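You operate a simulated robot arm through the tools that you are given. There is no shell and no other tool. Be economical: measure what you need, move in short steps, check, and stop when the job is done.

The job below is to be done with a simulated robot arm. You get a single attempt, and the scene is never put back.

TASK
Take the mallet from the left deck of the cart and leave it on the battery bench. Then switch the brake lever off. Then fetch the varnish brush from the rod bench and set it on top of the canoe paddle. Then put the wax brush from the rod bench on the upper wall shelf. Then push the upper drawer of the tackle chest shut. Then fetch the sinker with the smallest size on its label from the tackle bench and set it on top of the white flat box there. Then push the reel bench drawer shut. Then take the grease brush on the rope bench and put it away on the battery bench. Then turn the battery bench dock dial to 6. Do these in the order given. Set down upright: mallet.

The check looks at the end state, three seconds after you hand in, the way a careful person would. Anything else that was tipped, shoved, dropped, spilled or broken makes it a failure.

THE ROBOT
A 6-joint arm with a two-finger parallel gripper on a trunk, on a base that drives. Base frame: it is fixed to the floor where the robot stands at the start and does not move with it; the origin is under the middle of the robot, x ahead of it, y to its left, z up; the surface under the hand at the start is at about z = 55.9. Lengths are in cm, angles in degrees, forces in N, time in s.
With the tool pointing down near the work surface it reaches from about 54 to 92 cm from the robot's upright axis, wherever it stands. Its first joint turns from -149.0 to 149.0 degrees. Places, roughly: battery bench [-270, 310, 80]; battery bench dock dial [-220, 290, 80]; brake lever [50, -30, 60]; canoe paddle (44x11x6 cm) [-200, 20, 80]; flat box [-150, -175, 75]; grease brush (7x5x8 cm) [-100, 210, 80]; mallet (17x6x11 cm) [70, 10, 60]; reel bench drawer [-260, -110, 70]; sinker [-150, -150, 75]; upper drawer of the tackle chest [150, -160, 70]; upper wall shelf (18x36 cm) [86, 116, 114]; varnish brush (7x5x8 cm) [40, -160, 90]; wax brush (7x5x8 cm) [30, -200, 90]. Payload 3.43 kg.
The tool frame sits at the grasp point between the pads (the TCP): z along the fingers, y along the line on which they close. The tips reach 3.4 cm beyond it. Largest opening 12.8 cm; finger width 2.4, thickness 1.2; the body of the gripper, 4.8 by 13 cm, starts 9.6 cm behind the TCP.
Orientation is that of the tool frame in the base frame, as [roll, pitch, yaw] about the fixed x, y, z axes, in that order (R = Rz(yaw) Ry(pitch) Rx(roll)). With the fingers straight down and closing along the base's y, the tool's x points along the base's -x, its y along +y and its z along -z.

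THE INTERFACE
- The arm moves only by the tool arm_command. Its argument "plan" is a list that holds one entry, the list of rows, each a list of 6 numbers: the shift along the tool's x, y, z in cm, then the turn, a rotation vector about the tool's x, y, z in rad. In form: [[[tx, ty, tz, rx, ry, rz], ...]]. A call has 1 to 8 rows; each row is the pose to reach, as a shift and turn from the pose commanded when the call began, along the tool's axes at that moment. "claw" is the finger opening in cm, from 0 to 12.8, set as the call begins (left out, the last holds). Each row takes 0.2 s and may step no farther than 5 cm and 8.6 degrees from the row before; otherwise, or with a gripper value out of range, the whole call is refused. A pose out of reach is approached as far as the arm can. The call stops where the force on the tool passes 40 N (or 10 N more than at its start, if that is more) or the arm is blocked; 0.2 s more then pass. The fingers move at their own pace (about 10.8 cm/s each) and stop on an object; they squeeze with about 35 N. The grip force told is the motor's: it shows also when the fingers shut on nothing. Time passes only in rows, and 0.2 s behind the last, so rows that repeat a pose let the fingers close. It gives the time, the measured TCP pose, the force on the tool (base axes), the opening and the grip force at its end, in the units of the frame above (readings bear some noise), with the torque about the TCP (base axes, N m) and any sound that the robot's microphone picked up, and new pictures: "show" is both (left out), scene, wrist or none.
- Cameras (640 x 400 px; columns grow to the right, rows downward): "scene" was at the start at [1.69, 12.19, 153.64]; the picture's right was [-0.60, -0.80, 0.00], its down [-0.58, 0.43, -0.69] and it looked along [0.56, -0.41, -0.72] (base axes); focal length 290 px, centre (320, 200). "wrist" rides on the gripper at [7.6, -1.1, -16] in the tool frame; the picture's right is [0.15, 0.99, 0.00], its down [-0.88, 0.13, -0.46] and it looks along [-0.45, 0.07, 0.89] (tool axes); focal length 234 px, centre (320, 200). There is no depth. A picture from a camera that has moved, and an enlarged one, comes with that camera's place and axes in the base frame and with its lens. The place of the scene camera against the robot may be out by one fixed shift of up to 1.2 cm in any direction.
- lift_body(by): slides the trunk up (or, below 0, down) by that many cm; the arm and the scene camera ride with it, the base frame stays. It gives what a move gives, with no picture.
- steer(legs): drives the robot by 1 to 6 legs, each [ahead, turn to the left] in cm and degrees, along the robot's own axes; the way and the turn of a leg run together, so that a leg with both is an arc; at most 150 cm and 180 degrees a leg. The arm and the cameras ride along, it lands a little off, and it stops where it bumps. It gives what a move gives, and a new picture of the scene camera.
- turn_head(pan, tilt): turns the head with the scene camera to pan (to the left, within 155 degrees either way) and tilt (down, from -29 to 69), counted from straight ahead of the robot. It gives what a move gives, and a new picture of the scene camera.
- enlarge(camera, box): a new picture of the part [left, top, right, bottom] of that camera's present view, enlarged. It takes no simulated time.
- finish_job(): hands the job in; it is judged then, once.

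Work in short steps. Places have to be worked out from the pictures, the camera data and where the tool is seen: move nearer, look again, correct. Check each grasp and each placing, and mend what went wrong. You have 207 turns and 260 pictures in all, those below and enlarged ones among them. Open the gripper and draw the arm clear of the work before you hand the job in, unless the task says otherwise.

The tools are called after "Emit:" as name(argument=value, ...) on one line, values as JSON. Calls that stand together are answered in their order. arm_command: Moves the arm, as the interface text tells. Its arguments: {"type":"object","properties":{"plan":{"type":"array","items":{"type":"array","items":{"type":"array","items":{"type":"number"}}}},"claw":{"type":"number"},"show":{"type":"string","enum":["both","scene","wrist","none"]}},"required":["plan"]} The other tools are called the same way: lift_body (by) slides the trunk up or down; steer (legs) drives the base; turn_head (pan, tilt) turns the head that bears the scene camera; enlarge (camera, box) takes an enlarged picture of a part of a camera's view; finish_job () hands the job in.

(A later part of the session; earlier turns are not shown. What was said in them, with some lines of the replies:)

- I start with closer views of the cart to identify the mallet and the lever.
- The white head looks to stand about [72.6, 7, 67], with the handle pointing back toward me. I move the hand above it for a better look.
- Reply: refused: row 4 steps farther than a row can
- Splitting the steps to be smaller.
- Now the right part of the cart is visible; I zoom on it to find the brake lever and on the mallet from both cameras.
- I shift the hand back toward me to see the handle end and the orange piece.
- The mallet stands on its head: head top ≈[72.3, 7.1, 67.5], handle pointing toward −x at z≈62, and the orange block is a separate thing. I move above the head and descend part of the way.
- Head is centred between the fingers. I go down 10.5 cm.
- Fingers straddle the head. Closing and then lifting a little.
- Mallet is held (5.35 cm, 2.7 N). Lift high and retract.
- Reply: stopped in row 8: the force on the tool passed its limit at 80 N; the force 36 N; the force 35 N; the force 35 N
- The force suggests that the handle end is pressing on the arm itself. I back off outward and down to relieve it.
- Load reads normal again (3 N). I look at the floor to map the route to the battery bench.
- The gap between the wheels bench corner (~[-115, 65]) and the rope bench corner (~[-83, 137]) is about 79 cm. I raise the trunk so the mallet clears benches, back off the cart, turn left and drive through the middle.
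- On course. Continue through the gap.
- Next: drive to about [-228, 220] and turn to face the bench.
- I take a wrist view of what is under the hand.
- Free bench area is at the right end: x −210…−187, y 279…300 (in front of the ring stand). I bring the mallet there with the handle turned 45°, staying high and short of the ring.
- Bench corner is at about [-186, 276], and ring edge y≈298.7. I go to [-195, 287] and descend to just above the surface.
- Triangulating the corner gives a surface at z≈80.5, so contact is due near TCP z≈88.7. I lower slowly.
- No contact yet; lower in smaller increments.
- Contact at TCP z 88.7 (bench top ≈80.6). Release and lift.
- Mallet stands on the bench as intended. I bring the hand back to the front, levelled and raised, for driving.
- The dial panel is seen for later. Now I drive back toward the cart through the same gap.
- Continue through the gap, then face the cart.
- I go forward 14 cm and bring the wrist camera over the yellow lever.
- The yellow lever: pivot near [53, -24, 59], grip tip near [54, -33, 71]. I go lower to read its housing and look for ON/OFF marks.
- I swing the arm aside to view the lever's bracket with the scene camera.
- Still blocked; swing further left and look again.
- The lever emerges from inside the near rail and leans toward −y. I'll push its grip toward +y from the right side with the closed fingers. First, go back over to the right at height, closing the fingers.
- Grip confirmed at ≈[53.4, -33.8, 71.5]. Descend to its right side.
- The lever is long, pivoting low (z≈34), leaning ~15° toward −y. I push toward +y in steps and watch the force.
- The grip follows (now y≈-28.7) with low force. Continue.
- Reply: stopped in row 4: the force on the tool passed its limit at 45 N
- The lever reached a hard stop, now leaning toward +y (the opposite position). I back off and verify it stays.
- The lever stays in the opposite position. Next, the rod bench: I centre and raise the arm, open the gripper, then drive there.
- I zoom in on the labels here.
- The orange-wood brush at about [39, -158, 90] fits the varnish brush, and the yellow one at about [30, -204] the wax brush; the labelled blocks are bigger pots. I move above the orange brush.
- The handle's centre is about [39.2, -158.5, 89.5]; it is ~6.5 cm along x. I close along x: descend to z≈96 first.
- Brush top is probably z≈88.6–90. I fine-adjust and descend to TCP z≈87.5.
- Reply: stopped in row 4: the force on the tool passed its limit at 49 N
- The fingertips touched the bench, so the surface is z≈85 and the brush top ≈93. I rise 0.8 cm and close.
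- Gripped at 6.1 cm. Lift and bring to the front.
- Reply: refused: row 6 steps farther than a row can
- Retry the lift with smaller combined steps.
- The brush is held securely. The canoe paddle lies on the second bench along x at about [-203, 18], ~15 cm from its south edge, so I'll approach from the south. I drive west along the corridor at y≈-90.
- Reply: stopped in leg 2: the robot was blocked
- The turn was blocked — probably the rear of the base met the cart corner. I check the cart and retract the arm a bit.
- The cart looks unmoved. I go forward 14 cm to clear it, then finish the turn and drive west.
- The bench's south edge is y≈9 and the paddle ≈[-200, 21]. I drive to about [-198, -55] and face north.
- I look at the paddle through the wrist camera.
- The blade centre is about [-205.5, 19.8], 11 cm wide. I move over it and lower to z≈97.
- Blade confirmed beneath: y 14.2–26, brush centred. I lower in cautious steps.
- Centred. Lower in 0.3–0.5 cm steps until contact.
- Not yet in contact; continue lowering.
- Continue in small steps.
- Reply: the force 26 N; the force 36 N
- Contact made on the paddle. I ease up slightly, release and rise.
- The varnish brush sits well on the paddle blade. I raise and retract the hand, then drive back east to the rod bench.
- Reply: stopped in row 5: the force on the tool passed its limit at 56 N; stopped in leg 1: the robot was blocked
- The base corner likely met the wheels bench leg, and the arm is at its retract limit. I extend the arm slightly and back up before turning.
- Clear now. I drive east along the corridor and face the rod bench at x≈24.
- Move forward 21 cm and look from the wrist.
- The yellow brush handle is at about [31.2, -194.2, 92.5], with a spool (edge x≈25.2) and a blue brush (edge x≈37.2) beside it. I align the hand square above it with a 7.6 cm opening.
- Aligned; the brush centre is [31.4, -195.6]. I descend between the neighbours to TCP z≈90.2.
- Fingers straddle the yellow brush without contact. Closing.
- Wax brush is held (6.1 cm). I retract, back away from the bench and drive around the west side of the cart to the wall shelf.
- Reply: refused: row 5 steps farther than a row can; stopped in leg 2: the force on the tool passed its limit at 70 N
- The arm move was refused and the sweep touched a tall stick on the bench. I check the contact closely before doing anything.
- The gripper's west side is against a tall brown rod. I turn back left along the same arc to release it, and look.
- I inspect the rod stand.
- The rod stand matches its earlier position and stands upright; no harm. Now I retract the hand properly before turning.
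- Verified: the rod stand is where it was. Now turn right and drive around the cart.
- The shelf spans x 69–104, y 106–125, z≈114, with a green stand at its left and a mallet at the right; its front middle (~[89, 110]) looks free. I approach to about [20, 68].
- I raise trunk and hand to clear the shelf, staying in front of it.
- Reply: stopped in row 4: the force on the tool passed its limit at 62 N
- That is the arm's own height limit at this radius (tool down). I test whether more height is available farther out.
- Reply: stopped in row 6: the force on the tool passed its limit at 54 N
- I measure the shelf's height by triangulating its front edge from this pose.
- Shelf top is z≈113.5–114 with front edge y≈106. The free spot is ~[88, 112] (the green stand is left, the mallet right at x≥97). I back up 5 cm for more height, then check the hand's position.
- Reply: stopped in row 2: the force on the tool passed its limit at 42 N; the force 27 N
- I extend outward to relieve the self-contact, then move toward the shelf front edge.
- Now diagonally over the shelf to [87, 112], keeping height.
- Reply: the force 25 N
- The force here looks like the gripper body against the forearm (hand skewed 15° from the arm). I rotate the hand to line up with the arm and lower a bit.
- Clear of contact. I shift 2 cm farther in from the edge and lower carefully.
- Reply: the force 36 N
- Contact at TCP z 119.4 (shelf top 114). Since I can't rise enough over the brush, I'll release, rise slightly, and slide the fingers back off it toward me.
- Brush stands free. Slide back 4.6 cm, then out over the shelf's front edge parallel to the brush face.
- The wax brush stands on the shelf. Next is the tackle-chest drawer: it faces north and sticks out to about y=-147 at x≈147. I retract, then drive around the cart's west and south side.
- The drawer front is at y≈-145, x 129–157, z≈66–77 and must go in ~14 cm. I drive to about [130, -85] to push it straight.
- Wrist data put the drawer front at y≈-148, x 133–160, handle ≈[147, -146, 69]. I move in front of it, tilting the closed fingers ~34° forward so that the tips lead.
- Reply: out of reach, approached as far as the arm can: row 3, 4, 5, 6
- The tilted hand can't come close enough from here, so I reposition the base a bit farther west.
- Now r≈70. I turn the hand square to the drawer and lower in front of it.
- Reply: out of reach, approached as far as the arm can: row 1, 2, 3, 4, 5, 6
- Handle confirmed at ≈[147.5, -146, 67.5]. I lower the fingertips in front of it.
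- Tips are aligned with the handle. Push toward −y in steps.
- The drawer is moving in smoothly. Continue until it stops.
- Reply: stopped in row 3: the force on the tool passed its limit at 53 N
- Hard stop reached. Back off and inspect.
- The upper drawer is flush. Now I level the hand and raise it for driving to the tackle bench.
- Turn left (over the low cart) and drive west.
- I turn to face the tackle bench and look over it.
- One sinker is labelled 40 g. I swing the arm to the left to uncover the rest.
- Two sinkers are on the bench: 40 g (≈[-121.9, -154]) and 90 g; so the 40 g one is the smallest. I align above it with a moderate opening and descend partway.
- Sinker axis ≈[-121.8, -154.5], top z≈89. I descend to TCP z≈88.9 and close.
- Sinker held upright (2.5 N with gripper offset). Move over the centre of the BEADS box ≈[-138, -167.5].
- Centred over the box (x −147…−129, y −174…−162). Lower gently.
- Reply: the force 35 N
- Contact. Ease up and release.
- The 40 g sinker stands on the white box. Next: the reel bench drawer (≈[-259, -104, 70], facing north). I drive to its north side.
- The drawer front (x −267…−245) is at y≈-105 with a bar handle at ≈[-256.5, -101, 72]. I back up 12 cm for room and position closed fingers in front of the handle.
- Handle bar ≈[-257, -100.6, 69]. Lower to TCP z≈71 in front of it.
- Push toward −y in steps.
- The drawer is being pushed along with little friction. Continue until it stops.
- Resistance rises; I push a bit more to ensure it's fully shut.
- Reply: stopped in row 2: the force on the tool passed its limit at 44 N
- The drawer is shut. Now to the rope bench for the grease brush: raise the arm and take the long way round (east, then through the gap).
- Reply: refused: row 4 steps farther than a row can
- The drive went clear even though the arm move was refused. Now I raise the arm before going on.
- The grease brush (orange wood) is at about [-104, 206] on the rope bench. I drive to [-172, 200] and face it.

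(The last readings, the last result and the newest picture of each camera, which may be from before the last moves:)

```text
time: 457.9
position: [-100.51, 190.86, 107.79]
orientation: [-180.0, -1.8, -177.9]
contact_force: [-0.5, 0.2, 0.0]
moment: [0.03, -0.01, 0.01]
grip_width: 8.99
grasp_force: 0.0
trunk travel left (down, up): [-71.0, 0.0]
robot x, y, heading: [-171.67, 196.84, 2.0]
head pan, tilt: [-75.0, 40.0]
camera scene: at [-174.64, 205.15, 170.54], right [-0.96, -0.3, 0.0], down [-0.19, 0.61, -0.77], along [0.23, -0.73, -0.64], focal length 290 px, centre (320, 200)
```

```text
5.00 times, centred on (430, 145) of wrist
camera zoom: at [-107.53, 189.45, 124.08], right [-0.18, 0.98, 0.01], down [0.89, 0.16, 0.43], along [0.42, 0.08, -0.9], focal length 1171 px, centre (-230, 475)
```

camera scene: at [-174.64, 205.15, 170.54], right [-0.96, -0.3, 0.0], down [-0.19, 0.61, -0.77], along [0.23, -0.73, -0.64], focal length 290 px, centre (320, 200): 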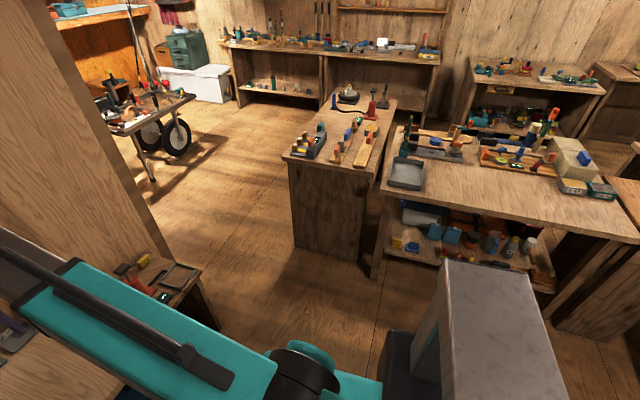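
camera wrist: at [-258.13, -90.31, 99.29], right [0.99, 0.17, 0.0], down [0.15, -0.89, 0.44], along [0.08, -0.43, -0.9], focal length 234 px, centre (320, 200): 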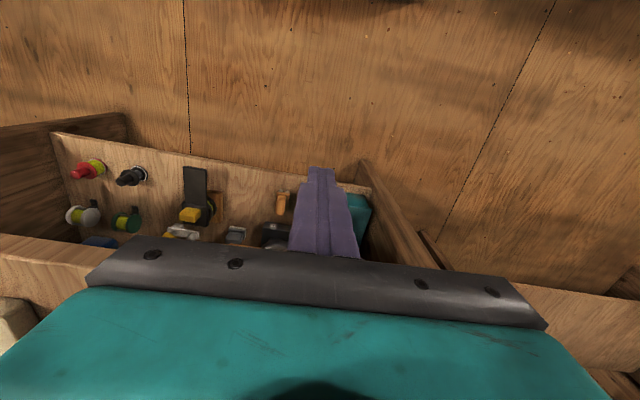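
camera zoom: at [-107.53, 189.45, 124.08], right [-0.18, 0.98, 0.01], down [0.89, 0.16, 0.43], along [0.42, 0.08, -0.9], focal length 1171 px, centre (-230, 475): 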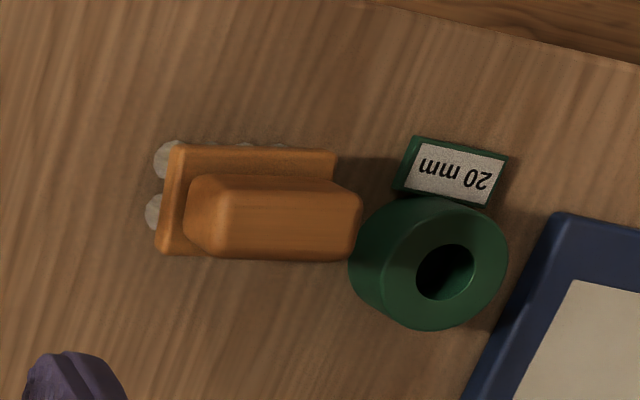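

The brush's long axis runs ~100° (near y) and a bushing sits at its north end, so I'll grip it across its narrow side (along x). I rotate the hand while moving above it.

Emit:
arm_command(plan=[[[0.2, 2.3, 0, 0, -0.033, 0], [0.4, 4.6, 0, 0, -0.033, 0.14], [0.6, 6.9, 0, 0, -0.033, 0.28], [0.8, 9.2, 0, 0, -0.033, 0.42], [0.9, 11.5, 0, 0, -0.033, 0.56], [1, 13.8, 0, 0, -0.033, 0.7], [1.1, 15.9, 0, 0, -0.033, 0.84], [1.1, 15.9, 0, 0, -0.033, 0.98]]], show="none")

Emit:
arm_command(plan=[[[0, 0, 0, 0, 0, 0.14], [0, 0, 0, 0, 0, 0.28], [0, 0, 0, 0, 0, 0.446], [0, 0, 0, 0, 0, 0.446]]], show="wrist")

```text
time: 459.8
position: [-102.15, 206.67, 107.91]
orientation: [-179.3, 0.5, 126.0]
contact_force: [-0.6, 0.1, 0.3]
moment: [0.01, 0.0, 0.0]
grip_width: 9.01
grasp_force: 0.1
trunk travel left (down, up): [-71.0, 0.0]
robot x, y, heading: [-171.8, 197.25, 2.4]
head pan, tilt: [-75.0, 40.0]
```

```text
refused: row 3 steps farther than a row can; nothing moved
```

Emit:
arm_command(plan=[[[0, 0, 0, 0, 0, 0.14], [0, 0, 0, 0, 0, 0.28], [0, 0, 0, 0, 0, 0.42], [0, 0, 0, 0.012, -0.009, 0.446], [0, 0, 0, 0.012, -0.009, 0.446]]], show="wrist")

Emit:
enlarge(camera="wrist", box=[220, 80, 420, 205])

```text
time: 460.9
position: [-102.26, 206.71, 107.84]
orientation: [-178.9, 1.3, 100.5]
contact_force: [0.2, -0.1, 0.7]
moment: [0.0, -0.02, 0.01]
grip_width: 9.01
grasp_force: 0.0
trunk travel left (down, up): [-71.0, 0.0]
robot x, y, heading: [-172.04, 197.05, 2.4]
head pan, tilt: [-75.0, 40.0]
camera wrist: at [-104.55, 214.4, 123.72], right [0.95, 0.32, -0.02], down [0.29, -0.83, 0.48], along [0.14, -0.46, -0.88], focal length 234 px, centre (320, 200)
```

wrist: 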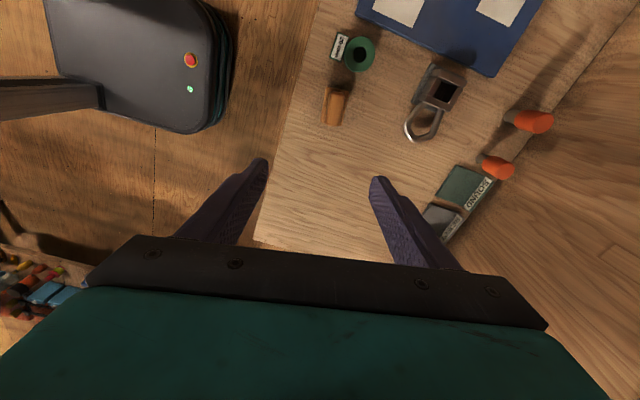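

```text
3.20 times, centred on (320, 142) of wrist
camera zoom: at [-104.55, 214.4, 123.72], right [0.95, 0.32, -0.02], down [0.29, -0.83, 0.48], along [0.14, -0.46, -0.88], focal length 749 px, centre (320, 384)
```

zoom: 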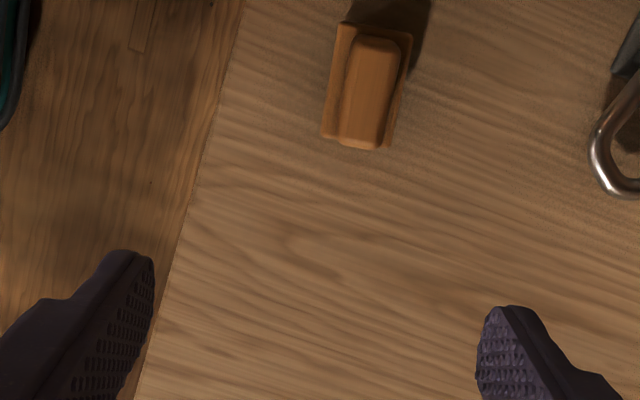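

Triangulating gives the brush handle top at ≈[-101, 210, 80.3], so this bench is lower (~72.5). I fix the small tilt, centre over it and go down partway.

Emit:
arm_command(plan=[[[1, 0.6, 3, -0.019, 0.023, 0], [2, 1.2, 7, -0.019, 0.023, 0], [3.1, 1.9, 11, -0.019, 0.023, 0], [3.1, 1.9, 15, -0.019, 0.023, 0], [3.1, 1.9, 15, -0.019, 0.023, 0]]], claw=8, show="wrist")

Emit:
enlarge(camera="wrist", box=[220, 60, 420, 185])

```text
time: 462.1
position: [-101.16, 209.63, 92.59]
orientation: [179.8, 0.1, 100.6]
contact_force: [0.0, 0.3, -0.9]
moment: [0.02, 0.0, 0.0]
grip_width: 7.99
grasp_force: 0.1
trunk travel left (down, up): [-71.0, 0.0]
robot x, y, heading: [-171.85, 197.16, 2.2]
head pan, tilt: [-75.0, 40.0]
camera wrist: at [-103.71, 216.95, 108.71], right [0.95, 0.32, 0.0], down [0.29, -0.84, 0.46], along [0.15, -0.43, -0.89], focal length 234 px, centre (320, 200)
```

wrist: 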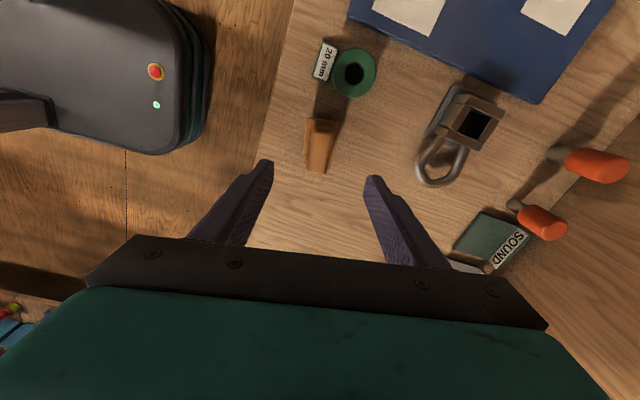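

```text
3.20 times, centred on (320, 122) of wrist
camera zoom: at [-103.71, 216.95, 108.71], right [0.95, 0.32, 0.0], down [0.29, -0.84, 0.46], along [0.15, -0.43, -0.89], focal length 749 px, centre (320, 448)
```

zoom: 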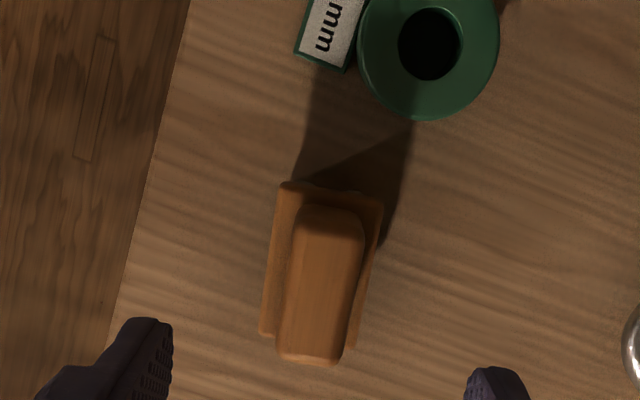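

Aligned: brush ≈[-101.3, 210.2]. I descend slowly, expecting the surface somewhere below.

Emit:
arm_command(plan=[[[0.6, -0.1, 2, 0, 0, 0], [0.6, -0.1, 4, 0, 0, 0], [0.6, -0.1, 6, 0, 0, 0], [0.6, -0.1, 7, 0, 0, 0], [0.6, -0.1, 8, 0, 0, 0]]], show="wrist")

Emit:
enlarge(camera="wrist", box=[220, 90, 420, 215])

```text
time: 463.4
position: [-101.49, 210.19, 84.69]
orientation: [179.9, 0.1, 100.5]
contact_force: [0.4, -0.1, -0.2]
moment: [-0.02, 0.01, 0.05]
grip_width: 7.99
grasp_force: 0.1
trunk travel left (down, up): [-71.0, 0.0]
robot x, y, heading: [-171.55, 197.11, 2.1]
head pan, tilt: [-75.0, 40.0]
camera wrist: at [-103.84, 217.55, 100.73], right [0.95, 0.32, 0.0], down [0.29, -0.84, 0.46], along [0.15, -0.43, -0.89], focal length 234 px, centre (320, 200)
```

wrist: 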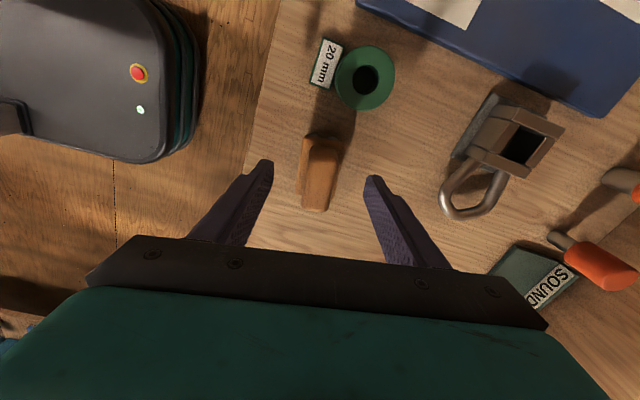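

```text
3.20 times, centred on (320, 152) of wrist
camera zoom: at [-103.84, 217.55, 100.73], right [0.95, 0.32, 0.0], down [0.29, -0.84, 0.46], along [0.15, -0.43, -0.89], focal length 749 px, centre (320, 352)
```

zoom: 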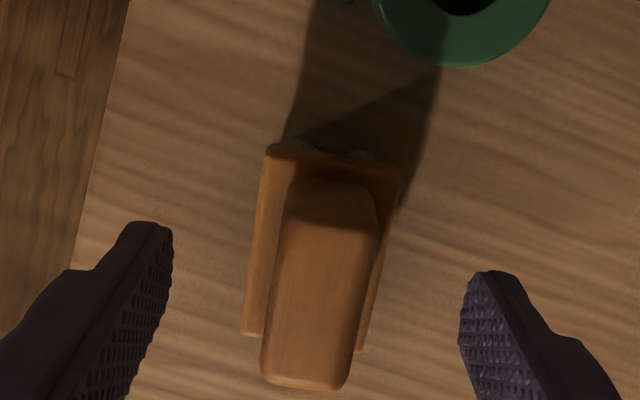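

Handle top ≈z 80–82. I continue down slowly to TCP z≈78.

Emit:
arm_command(plan=[[[-0.3, 0.2, 1.5, 0, 0, 0], [-0.3, 0.2, 3, 0, 0, 0], [-0.3, 0.2, 4.5, 0, 0, 0], [-0.3, 0.2, 5.7, 0, 0, 0], [-0.3, 0.2, 6.7, 0, 0, 0]]], show="wrist")

```text
time: 464.6
position: [-101.23, 210.03, 78.4]
orientation: [179.6, 0.1, 100.4]
contact_force: [1.1, 0.1, 33.0]
moment: [-0.12, 1.44, 0.02]
grip_width: 7.9
grasp_force: 0.0
trunk travel left (down, up): [-71.0, 0.0]
robot x, y, heading: [-171.99, 197.16, 2.2]
head pan, tilt: [-75.0, 40.0]
camera wrist: at [-103.71, 217.21, 94.46], right [0.95, 0.32, 0.01], down [0.29, -0.84, 0.46], along [0.15, -0.43, -0.89], focal length 234 px, centre (320, 200)
```

wrist: 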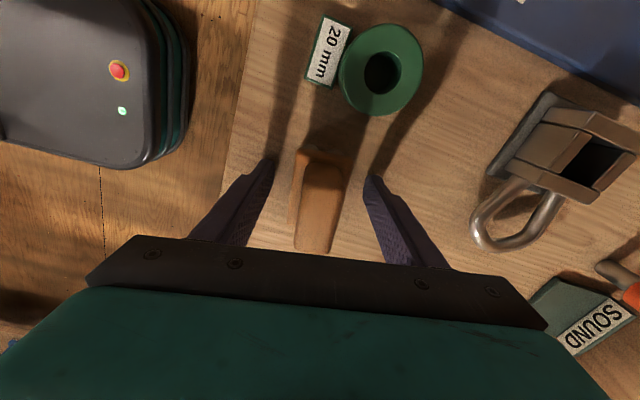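

Tips touched the bench (surface z≈75). Rise 0.8 cm and close.

Emit:
arm_command(plan=[[[0, 0, -0.8, 0, 0, 0], [0, 0, -1.1, 0, 0, 0]]], show="none")

Emit:
arm_command(plan=[[[0, 0, 0, 0, 0, 0], [0, 0, 0, 0, 0, 0], [0, 0, 0, 0, 0, 0], [0, 0, 0, 0, 0, 0]]], claw=2, show="wrist")

```text
time: 465.1
position: [-101.02, 209.94, 79.07]
orientation: [179.9, 0.1, 100.5]
contact_force: [-1.1, -0.2, -0.1]
moment: [0.01, 0.0, 0.01]
grip_width: 8.0
grasp_force: 0.1
trunk travel left (down, up): [-71.0, 0.0]
robot x, y, heading: [-171.6, 197.08, 2.0]
head pan, tilt: [-75.0, 40.0]
```

```text
time: 466.1
position: [-101.02, 209.93, 79.11]
orientation: [179.9, 0.1, 100.5]
contact_force: [0.2, 0.4, -0.3]
moment: [0.02, 0.0, -0.04]
grip_width: 4.1
grasp_force: 34.9
trunk travel left (down, up): [-71.0, 0.0]
robot x, y, heading: [-171.8, 196.87, 1.8]
head pan, tilt: [-75.0, 40.0]
camera wrist: at [-103.56, 217.25, 95.16], right [0.95, 0.32, 0.0], down [0.29, -0.84, 0.46], along [0.15, -0.43, -0.89], focal length 234 px, centre (320, 200)
```

wrist: 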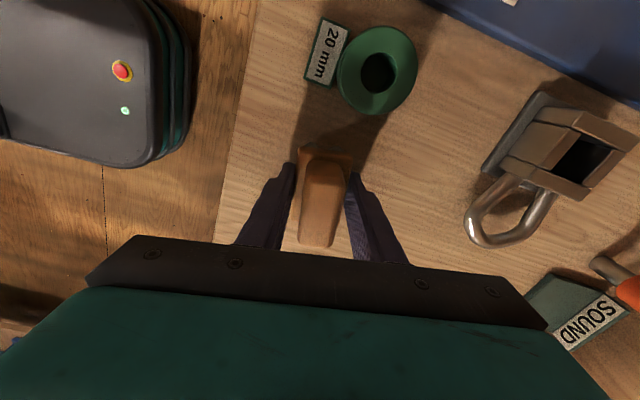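

Gripped (4.1 cm). Lift straight up, then rotate the hand back to its natural orientation.

Emit:
arm_command(plan=[[[0, 0, -4, 0, 0, 0], [0, 0, -8.5, 0, 0, 0], [0, 0, -13, 0, 0, 0], [0, 0, -17.5, 0, 0, -0.13], [0, 0, -22, 0, 0, -0.26], [0, 0, -26, 0, 0, -0.39], [0, 0, -28, 0, 0, -0.52], [0, 0, -28, 0, 0, -0.65]]], show="wrist")

```text
time: 467.9
position: [-101.11, 209.96, 107.11]
orientation: [-180.0, 0.1, 137.9]
contact_force: [-0.4, -0.4, -1.0]
moment: [0.04, -0.03, 0.01]
grip_width: 4.11
grasp_force: 35.4
trunk travel left (down, up): [-71.0, 0.0]
robot x, y, heading: [-171.67, 196.98, 2.2]
head pan, tilt: [-75.0, 40.0]
camera wrist: at [-107.54, 214.27, 123.16], right [0.55, 0.83, 0.0], down [0.74, -0.49, 0.46], along [0.38, -0.25, -0.89], focal length 234 px, centre (320, 200)
```

wrist: 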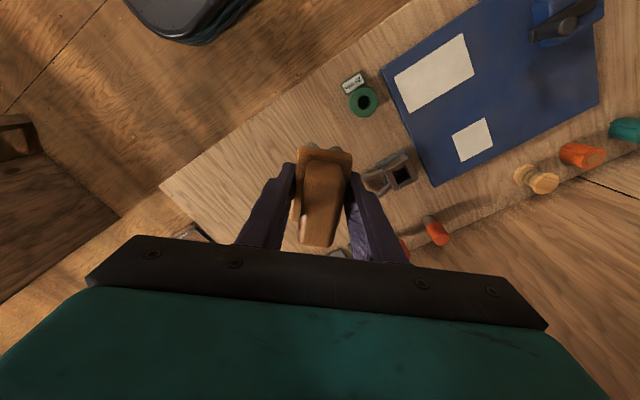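

Emit:
arm_command(plan=[[[0, 0, 0, 0, 0, -0.13], [0, 0, 0, 0, 0, -0.26], [0, 0, 0, 0, 0, -0.39], [0, 0, 0, 0, 0, -0.52], [0, 0, 0, 0, 0, -0.65], [0, 0, 0, 0, 0, -0.77]]], show="none")

Emit:
steer(legs=[[-50, 0], [0, 88], [22, 0]])

Emit:
enlarge(camera="wrist", box=[0, 0, 640, 400])

```text
time: 469.4
position: [-101.16, 210.05, 107.11]
orientation: [-179.9, 0.1, -178.0]
contact_force: [0.1, 0.5, -0.1]
moment: [-0.01, 0.0, -0.01]
grip_width: 4.12
grasp_force: 34.9
trunk travel left (down, up): [-71.0, 0.0]
robot x, y, heading: [-171.29, 197.07, 2.2]
head pan, tilt: [-75.0, 40.0]
```

```text
time: 479.3
position: [-233.75, 288.38, 107.11]
orientation: [-179.8, 0.0, -89.1]
contact_force: [-0.6, 0.3, -1.0]
moment: [-0.03, -0.02, 0.0]
grip_width: 4.1
grasp_force: 35.2
trunk travel left (down, up): [-71.0, 0.0]
robot x, y, heading: [-224.83, 217.4, 90.4]
head pan, tilt: [-75.0, 40.0]
camera scene: at [-233.26, 214.57, 170.55], right [0.27, -0.96, 0.0], down [-0.62, -0.17, -0.77], along [0.74, 0.2, -0.64], focal length 290 px, centre (320, 200)
```

scene: 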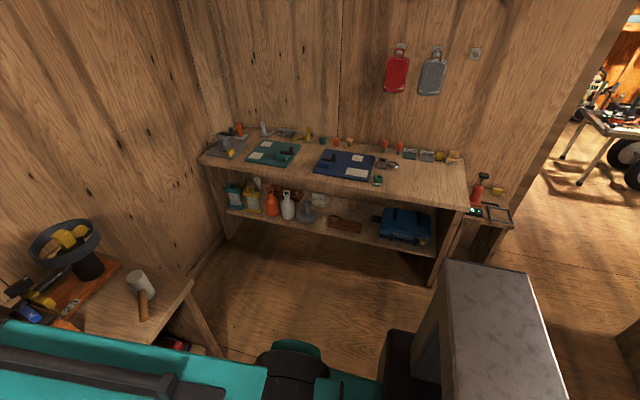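

```text
1.00 times, centred on (320, 200) of wrist (not enlarged: the box is as wide or as high as the picture)
camera zoom: at [-232.57, 280.8, 123.14], right [-0.99, -0.16, 0.0], down [-0.14, 0.88, 0.46], along [-0.07, 0.45, -0.89], focal length 234 px, centre (320, 200)
```

zoom: 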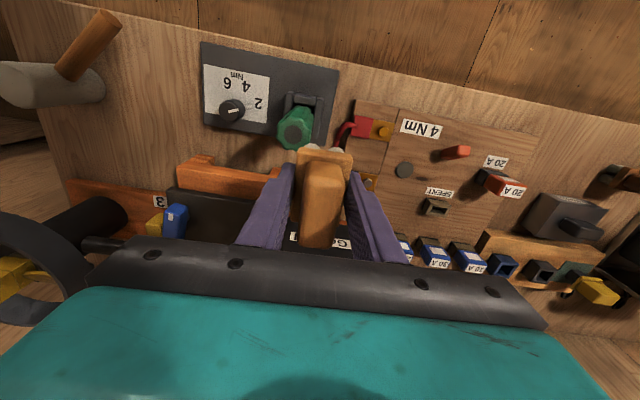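

I move right to above the free spot [-206.5, 291] between the dial panel and the mallet.

Emit:
arm_command(plan=[[[-0.4, -4.6, 0, 0, 0, 0], [-0.8, -9.2, 0, 0, 0, 0], [-1.2, -13.8, 0, 0, 0, 0], [-1.6, -18.4, 0, 0, 0, 0], [-2, -23, 0, 0, 0, 0], [-2.2, -27.2, 0, 0, 0, 0], [-2.2, -27.2, 4, 0, 0, 0], [-2.2, -27.2, 8, 0, 0, 0]]], show="wrist")

```text
time: 481.1
position: [-206.57, 290.71, 99.2]
orientation: [-179.8, 0.1, -89.0]
contact_force: [-0.5, -0.8, -0.7]
moment: [-0.01, 0.01, 0.01]
grip_width: 4.13
grasp_force: 34.9
trunk travel left (down, up): [-71.0, 0.0]
robot x, y, heading: [-223.89, 217.43, 90.4]
head pan, tilt: [-75.0, 40.0]
camera wrist: at [-205.3, 283.28, 115.23], right [-0.99, -0.16, 0.0], down [-0.14, 0.88, 0.46], along [-0.07, 0.45, -0.89], focal length 234 px, centre (320, 200)
```

wrist: 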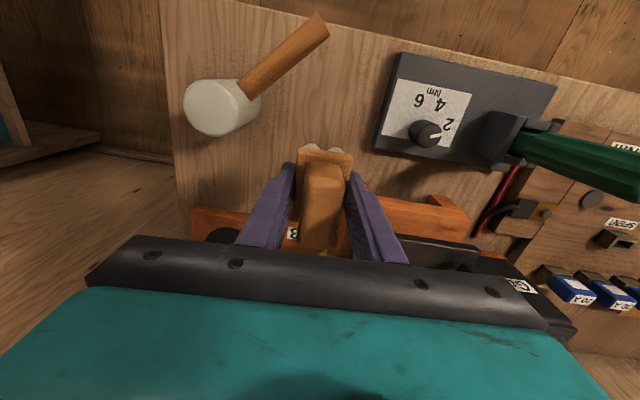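

The landing spot is bare bench. Lower.

Emit:
arm_command(plan=[[[0, 0, 4, 0, 0, 0], [0, 0, 8, 0, 0, 0], [0, 0, 11.5, 0, 0, 0], [0, 0, 13.3, 0, 0, 0], [0, 0, 13.3, 0, 0, 0]]], show="wrist")

Emit:
arm_command(plan=[[[0, 0, 0.4, 0, 0, 0], [0, 0, 0.8, 0, 0, 0], [0, 0, 0.8, 0, 0, 0]]], show="none")

Emit:
arm_command(plan=[[[0, 0, 0.3, 0, 0, 0], [0, 0, 0.5, 0, 0, 0], [0, 0, 0.5, 0, 0, 0]]], show="none")

```text
time: 482.3
position: [-206.48, 290.88, 85.81]
orientation: [-179.9, 0.2, -89.1]
contact_force: [0.8, -0.8, -1.1]
moment: [0.03, 0.02, -0.02]
grip_width: 4.09
grasp_force: 35.1
trunk travel left (down, up): [-71.0, 0.0]
robot x, y, heading: [-224.29, 217.29, 90.5]
head pan, tilt: [-75.0, 40.0]
camera wrist: at [-205.27, 283.36, 101.85], right [-0.99, -0.16, 0.0], down [-0.14, 0.88, 0.46], along [-0.07, 0.45, -0.89], focal length 234 px, centre (320, 200)
```

wrist: 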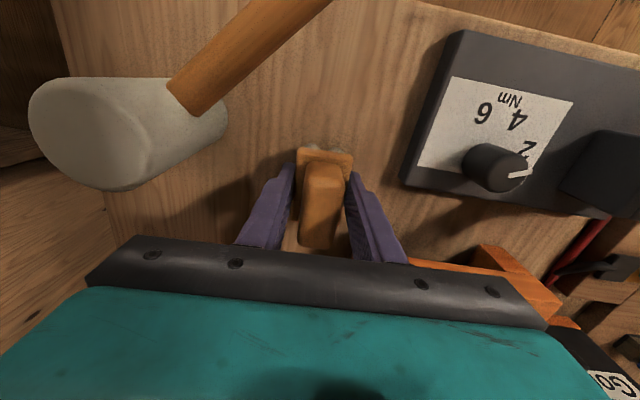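

```text
time: 483.1
position: [-206.49, 290.95, 85.07]
orientation: [-179.9, 0.2, -89.1]
contact_force: [0.7, 0.3, -1.3]
moment: [-0.01, 0.01, -0.02]
grip_width: 4.1
grasp_force: 35.7
trunk travel left (down, up): [-71.0, 0.0]
robot x, y, heading: [-224.04, 217.43, 90.5]
head pan, tilt: [-75.0, 40.0]
```

```text
time: 483.9
position: [-206.52, 290.81, 84.63]
orientation: [-179.8, 0.1, -89.1]
contact_force: [0.5, -0.5, -2.0]
moment: [0.0, 0.03, -0.05]
grip_width: 4.12
grasp_force: 34.5
trunk travel left (down, up): [-71.0, 0.0]
robot x, y, heading: [-224.18, 217.45, 90.4]
head pan, tilt: [-75.0, 40.0]
```

Continue to contact.

Emit:
arm_command(plan=[[[0, 0, 0.2, 0, 0, 0], [0, 0, 0.4, 0, 0, 0], [0, 0, 0.4, 0, 0, 0]]], show="none")

Emit:
arm_command(plan=[[[0, 0, 0.15, 0, 0, 0], [0, 0, 0.3, 0, 0, 0], [0, 0, 0.3, 0, 0, 0]]], show="none")

```text
time: 484.7
position: [-206.54, 290.92, 84.21]
orientation: [-179.9, 0.2, -89.1]
contact_force: [0.5, 0.6, -0.5]
moment: [0.02, 0.03, -0.01]
grip_width: 4.1
grasp_force: 35.0
trunk travel left (down, up): [-71.0, 0.0]
robot x, y, heading: [-224.38, 217.32, 90.5]
head pan, tilt: [-75.0, 40.0]
```

```text
time: 485.5
position: [-206.58, 291.04, 84.17]
orientation: [-179.9, 0.2, -89.1]
contact_force: [2.0, 2.1, 19.2]
moment: [-0.37, 0.06, 0.01]
grip_width: 4.15
grasp_force: 34.3
trunk travel left (down, up): [-71.0, 0.0]
robot x, y, heading: [-224.23, 217.71, 90.4]
head pan, tilt: [-75.0, 40.0]
```

Contact. Release and rise.

Emit:
arm_command(plan=[[[0, 0, -0.2, 0, 0, 0], [0, 0, -0.2, 0, 0, 0], [0, 0, -0.2, 0, 0, 0], [0, 0, -3, 0, 0, 0], [0, 0, -7, 0, 0, 0], [0, 0, -11, 0, 0, 0], [0, 0, -15, 0, 0, 0]]], claw=7.5, show="wrist")

Emit:
enlarge(camera="wrist", box=[360, 40, 560, 180])

```text
time: 487.1
position: [-206.53, 290.83, 98.95]
orientation: [-179.8, 0.3, -89.1]
contact_force: [-0.3, -0.5, -0.1]
moment: [0.01, -0.02, 0.01]
grip_width: 7.52
grasp_force: 0.1
trunk travel left (down, up): [-71.0, 0.0]
robot x, y, heading: [-223.87, 217.48, 90.4]
head pan, tilt: [-75.0, 40.0]
camera wrist: at [-205.38, 283.36, 114.99], right [-0.99, -0.16, 0.0], down [-0.14, 0.88, 0.46], along [-0.07, 0.45, -0.89], focal length 234 px, centre (320, 200)
```

wrist: 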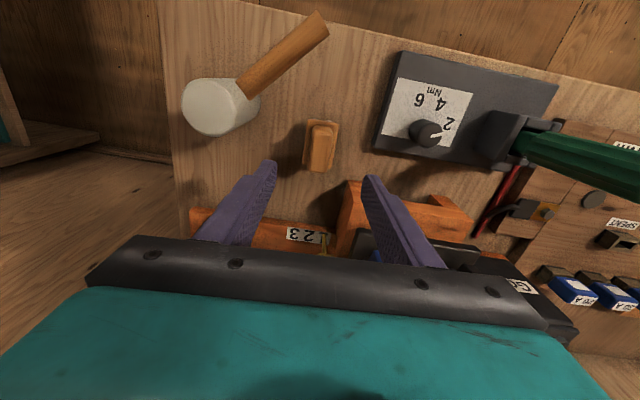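

```text
2.86 times, centred on (460, 110) of wrist
camera zoom: at [-205.38, 283.36, 114.99], right [-0.99, -0.16, 0.0], down [-0.14, 0.88, 0.46], along [-0.07, 0.45, -0.89], focal length 669 px, centre (-80, 457)
```

zoom: 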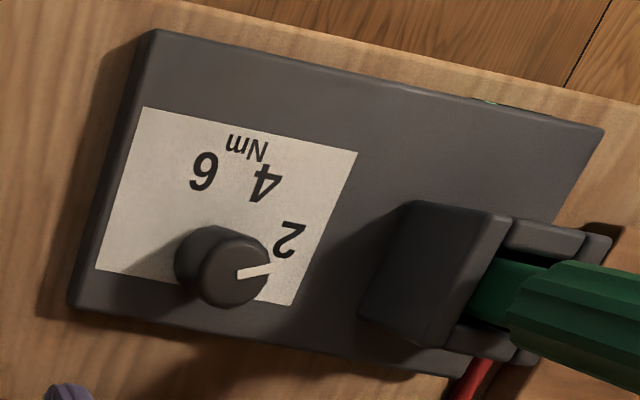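

The grease brush is on the bench. Dial knob ≈[-219.6, 287.2, 85.5]; marks 2/4/6 lie at about 206°/252°/295°, and the pointer is at 2 (~204°), so it needs +90° (counter-clockwise from above). I pre-rotate the hand −45° and hover above it.

Emit:
arm_command(plan=[[[0.6, 2.2, 0, 0, 0, 0.131], [1.1, 4.4, 0, 0, 0, 0.262], [1.7, 6.6, 0, 0, 0, 0.393], [2.3, 8.8, 0, 0, 0, 0.524], [2.8, 11, 0, 0, 0, 0.655], [3.4, 13.2, 0, 0, 0, 0.785], [3.4, 13.2, 0, 0, 0, 0.785]]], claw=6.4, show="wrist")

Emit:
enlarge(camera="wrist", box=[220, 70, 420, 195])

```text
time: 488.7
position: [-219.76, 287.31, 98.92]
orientation: [180.0, 0.3, -134.3]
contact_force: [0.3, 0.2, 0.6]
moment: [0.02, 0.03, -0.01]
grip_width: 6.41
grasp_force: 0.1
trunk travel left (down, up): [-71.0, 0.0]
robot x, y, heading: [-224.32, 217.3, 90.3]
head pan, tilt: [-75.0, 40.0]
camera wrist: at [-224.29, 281.16, 114.87], right [-0.81, 0.58, 0.0], down [0.52, 0.72, 0.46], along [0.27, 0.37, -0.89], focal length 234 px, centre (320, 200)
```

wrist: 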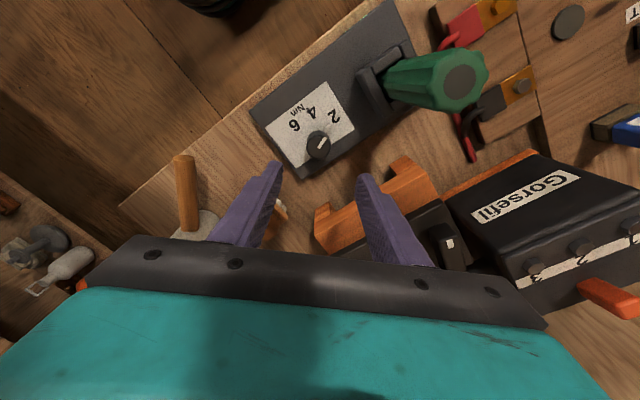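

```text
3.20 times, centred on (320, 132) of wrist
camera zoom: at [-224.29, 281.16, 114.87], right [-0.81, 0.58, 0.0], down [0.52, 0.72, 0.46], along [0.27, 0.37, -0.89], focal length 749 px, centre (320, 416)
```

zoom: 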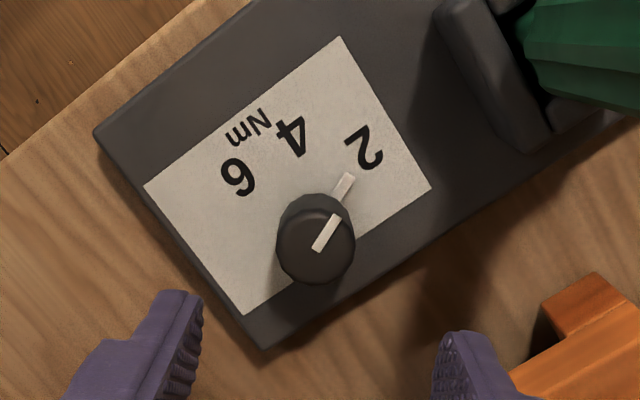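

Knob centre [-219.7, 287.1]. I descend until the tips are just above the panel.

Emit:
arm_command(plan=[[[0.1, -0.1, 4, 0, 0, 0], [0.1, -0.1, 8, 0, 0, 0], [0.1, -0.1, 10.5, 0, 0, 0], [0.1, -0.1, 11.6, 0, 0, 0], [0.1, -0.1, 11.6, 0, 0, 0]]], show="wrist")

Emit:
enlarge(camera="wrist", box=[220, 110, 420, 235])

```text
time: 489.9
position: [-219.68, 287.21, 87.33]
orientation: [-180.0, 0.2, -134.0]
contact_force: [-0.2, 0.5, -0.4]
moment: [-0.02, -0.02, 0.0]
grip_width: 6.39
grasp_force: 0.1
trunk travel left (down, up): [-71.0, 0.0]
robot x, y, heading: [-224.54, 217.13, 90.4]
head pan, tilt: [-75.0, 40.0]
camera wrist: at [-224.26, 281.0, 103.32], right [-0.81, 0.58, 0.0], down [0.52, 0.72, 0.46], along [0.27, 0.37, -0.89], focal length 234 px, centre (320, 200)
```

wrist: 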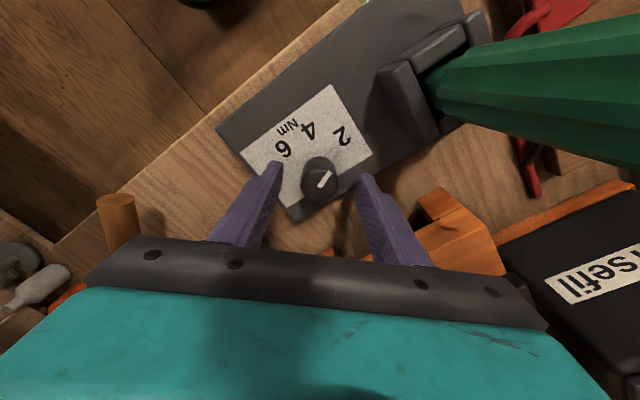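

```text
3.20 times, centred on (320, 172) of wrist
camera zoom: at [-224.26, 281.0, 103.32], right [-0.81, 0.58, 0.0], down [0.52, 0.72, 0.46], along [0.27, 0.37, -0.89], focal length 749 px, centre (320, 288)
```

zoom: 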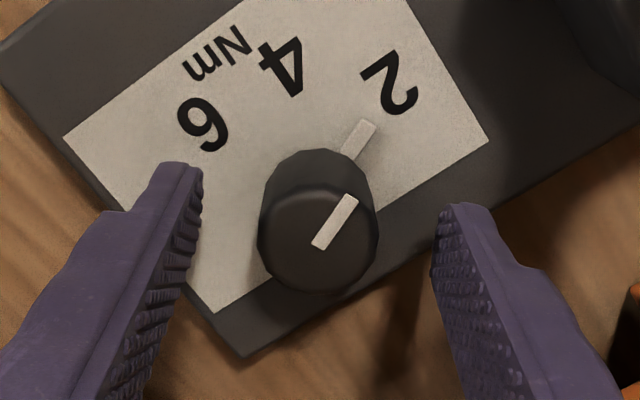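

Knob top is z≈85.6, well centred. I lower 0.4 cm and close on the knob.

Emit:
arm_command(plan=[[[0, 0, 0.4, 0, 0, 0], [0, 0, 0.4, 0, 0, 0]]], show="none")

Emit:
arm_command(plan=[[[0, 0, 0, 0, 0, 0], [0, 0, 0, 0, 0, 0], [0, 0, 0, 0, 0, 0], [0, 0, 0, 0, 0, 0]]], claw=1.5, show="none")

```text
time: 490.5
position: [-219.8, 287.1, 86.89]
orientation: [179.9, 0.3, -134.2]
contact_force: [0.1, 0.2, 0.2]
moment: [0.0, 0.0, 0.0]
grip_width: 6.41
grasp_force: 0.0
trunk travel left (down, up): [-71.0, 0.0]
robot x, y, heading: [-223.95, 217.54, 90.4]
head pan, tilt: [-75.0, 40.0]
```

```text
time: 491.5
position: [-219.66, 287.19, 86.89]
orientation: [179.9, 0.3, -134.1]
contact_force: [3.1, -3.4, -2.3]
moment: [-0.08, -0.26, 0.06]
grip_width: 3.14
grasp_force: 44.7
trunk travel left (down, up): [-71.0, 0.0]
robot x, y, heading: [-224.47, 217.22, 90.4]
head pan, tilt: [-75.0, 40.0]
```

Gripped. Rotate +90° (tool z negative) in two calls.

Emit:
arm_command(plan=[[[0, 0, 0, 0, 0, -0.14], [0, 0, 0, 0, 0, -0.28], [0, 0, 0, 0, 0, -0.42], [0, 0, 0, 0, 0, -0.56], [0, 0, 0, 0, 0, -0.7], [0, 0, 0, 0, 0, -0.84], [0, 0, 0, 0, 0, -0.98], [0, 0, 0, 0, 0, -1.12]]], show="wrist")

```text
time: 493.3
position: [-219.51, 287.25, 86.84]
orientation: [-179.9, 0.2, -69.8]
contact_force: [6.0, -9.5, -2.3]
moment: [0.38, 0.56, -0.02]
grip_width: 3.14
grasp_force: 44.8
trunk travel left (down, up): [-71.0, 0.0]
robot x, y, heading: [-224.33, 217.4, 90.5]
head pan, tilt: [-75.0, 40.0]
camera wrist: at [-216.01, 280.44, 102.92], right [-0.88, -0.48, 0.0], down [-0.43, 0.78, 0.46], along [-0.22, 0.4, -0.89], focal length 234 px, centre (320, 200)
```

wrist: 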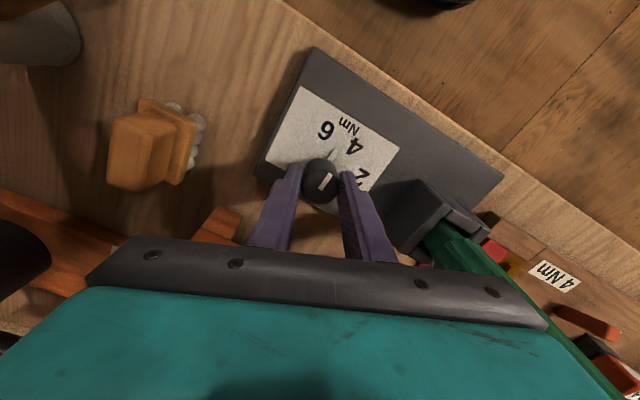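

The pointer turns along. Finish the rotation.

Emit:
arm_command(plan=[[[0, 0, 0, 0, 0, -0.14], [0, 0, 0, 0, 0, -0.28], [0, 0, 0, 0, 0, -0.42], [0, 0, 0, 0, 0, -0.451], [0, 0, 0, 0, 0, -0.451]]], show="wrist")

Emit:
enlarge(camera="wrist", box=[220, 80, 420, 205])

```text
time: 494.5
position: [-219.65, 287.12, 86.88]
orientation: [-179.8, 0.1, -44.0]
contact_force: [9.5, -7.9, -0.5]
moment: [-0.09, 0.35, -0.02]
grip_width: 3.14
grasp_force: 45.4
trunk travel left (down, up): [-71.0, 0.0]
robot x, y, heading: [-224.28, 217.32, 90.4]
head pan, tilt: [-75.0, 40.0]
camera wrist: at [-213.43, 282.71, 102.93], right [-0.58, -0.81, 0.0], down [-0.72, 0.52, 0.46], along [-0.37, 0.27, -0.89], focal length 234 px, centre (320, 200)
```

wrist: 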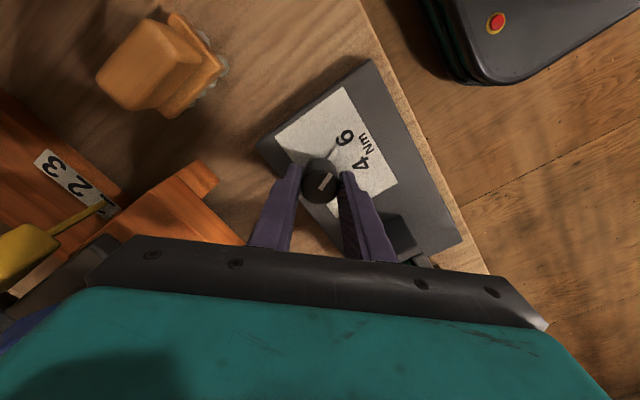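

```text
3.20 times, centred on (320, 142) of wrist
camera zoom: at [-213.43, 282.71, 102.93], right [-0.58, -0.81, 0.0], down [-0.72, 0.52, 0.46], along [-0.37, 0.27, -0.89], focal length 749 px, centre (320, 384)
```

zoom: 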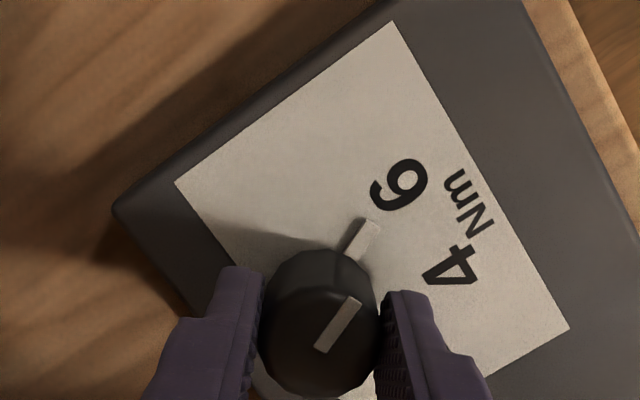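

The pointer is on 6. Release and lift.

Emit:
arm_command(plan=[[[0, 0, 0, 0, 0, 0], [0, 0, 0, 0, 0, 0], [0, 0, 0, 0, 0, 0], [0, 0, -3, 0, 0, 0], [0, 0, -7, 0, 0, 0], [0, 0, -11.5, 0, 0, 0], [0, 0, -16, 0, 0, 0], [0, 0, -20, 0, 0, 0]]], claw=6.4, show="wrist")

Emit:
enlarge(camera="wrist", box=[220, 60, 420, 185])

```text
time: 496.3
position: [-219.56, 287.19, 106.93]
orientation: [-179.9, 0.0, -44.1]
contact_force: [-0.4, 0.2, 1.0]
moment: [0.0, 0.03, -0.04]
grip_width: 6.4
grasp_force: 0.1
trunk travel left (down, up): [-71.0, 0.0]
robot x, y, heading: [-224.4, 217.29, 90.2]
head pan, tilt: [-75.0, 40.0]
camera wrist: at [-213.48, 282.73, 122.95], right [-0.58, -0.81, 0.0], down [-0.72, 0.52, 0.46], along [-0.37, 0.27, -0.89], focal length 234 px, centre (320, 200)
```

wrist: 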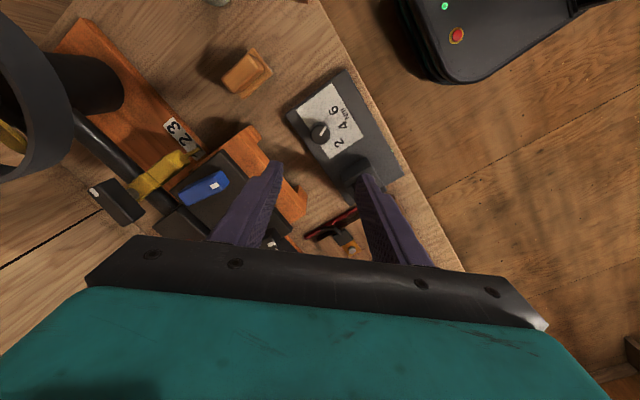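

```text
3.20 times, centred on (320, 122) of wrist
camera zoom: at [-213.48, 282.73, 122.95], right [-0.58, -0.81, 0.0], down [-0.72, 0.52, 0.46], along [-0.37, 0.27, -0.89], focal length 749 px, centre (320, 448)
```

zoom: 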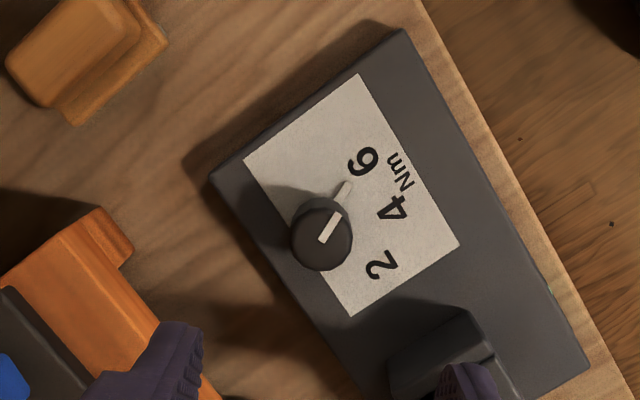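

The dial points to 6. I draw clear by backing away and take a final look at the battery bench.

Emit:
steer(legs=[[-45, 0]])

Emit:
turn_head(pan=-12, tilt=30)

```text
time: 499.3
position: [-219.51, 242.11, 106.99]
orientation: [-179.8, 0.1, -43.8]
contact_force: [0.0, 0.1, 1.2]
moment: [0.02, 0.04, -0.03]
grip_width: 6.4
grasp_force: 0.0
trunk travel left (down, up): [-71.0, 0.0]
robot x, y, heading: [-223.91, 172.4, 91.0]
head pan, tilt: [-75.0, 40.0]
camera scene: at [-232.81, 169.22, 170.54], right [0.28, -0.96, 0.0], down [-0.62, -0.18, -0.77], along [0.74, 0.21, -0.64], focal length 290 px, centre (320, 200)
```

scene: 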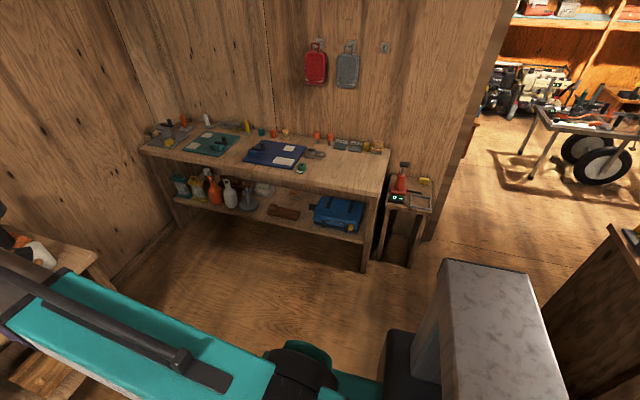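

```text
time: 500.6
position: [-219.44, 242.1, 106.97]
orientation: [-179.8, 0.1, -43.7]
contact_force: [0.2, -0.2, 0.3]
moment: [0.03, 0.02, 0.0]
grip_width: 6.38
grasp_force: 0.1
trunk travel left (down, up): [-71.0, 0.0]
robot x, y, heading: [-223.95, 171.91, 91.3]
head pan, tilt: [-12.0, 30.0]
camera scene: at [-239.25, 175.83, 172.07], right [0.98, -0.19, 0.0], down [-0.1, -0.49, -0.87], along [0.17, 0.85, -0.5], focal length 290 px, centre (320, 200)
```

scene: 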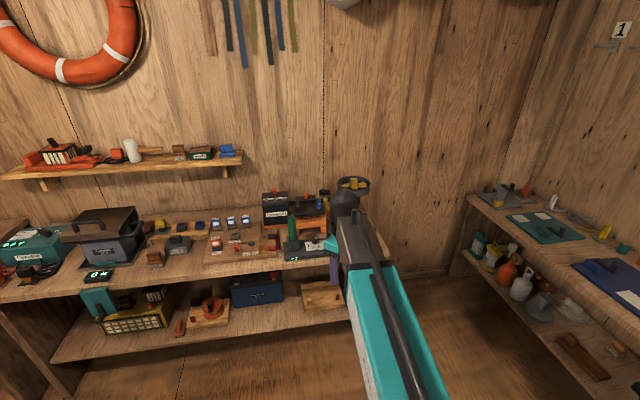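

All nine jobs are done, the gripper is open and empty, and the arm is clear of the bench. I hand the job in.

Emit:
finish_job()

```text
The job is handed in.
```

I did all nine steps in the order given and handed the job in. The result of the check has not come back.

Three things I could not fully confirm:
- **Brake lever:** it has no on/off marks. I pushed it across to its other stop, where it stayed, and took that as off.
- **Base turns:** two turns were blocked, once near the cart corner and once near the wheels bench. The pictures afterwards showed the cart and the bench items in place.
- **Rod stand:** while I carried the wax brush, the hand touched a tall rod on the rod bench. It stayed upright and, as near as I could measure, in the same place.
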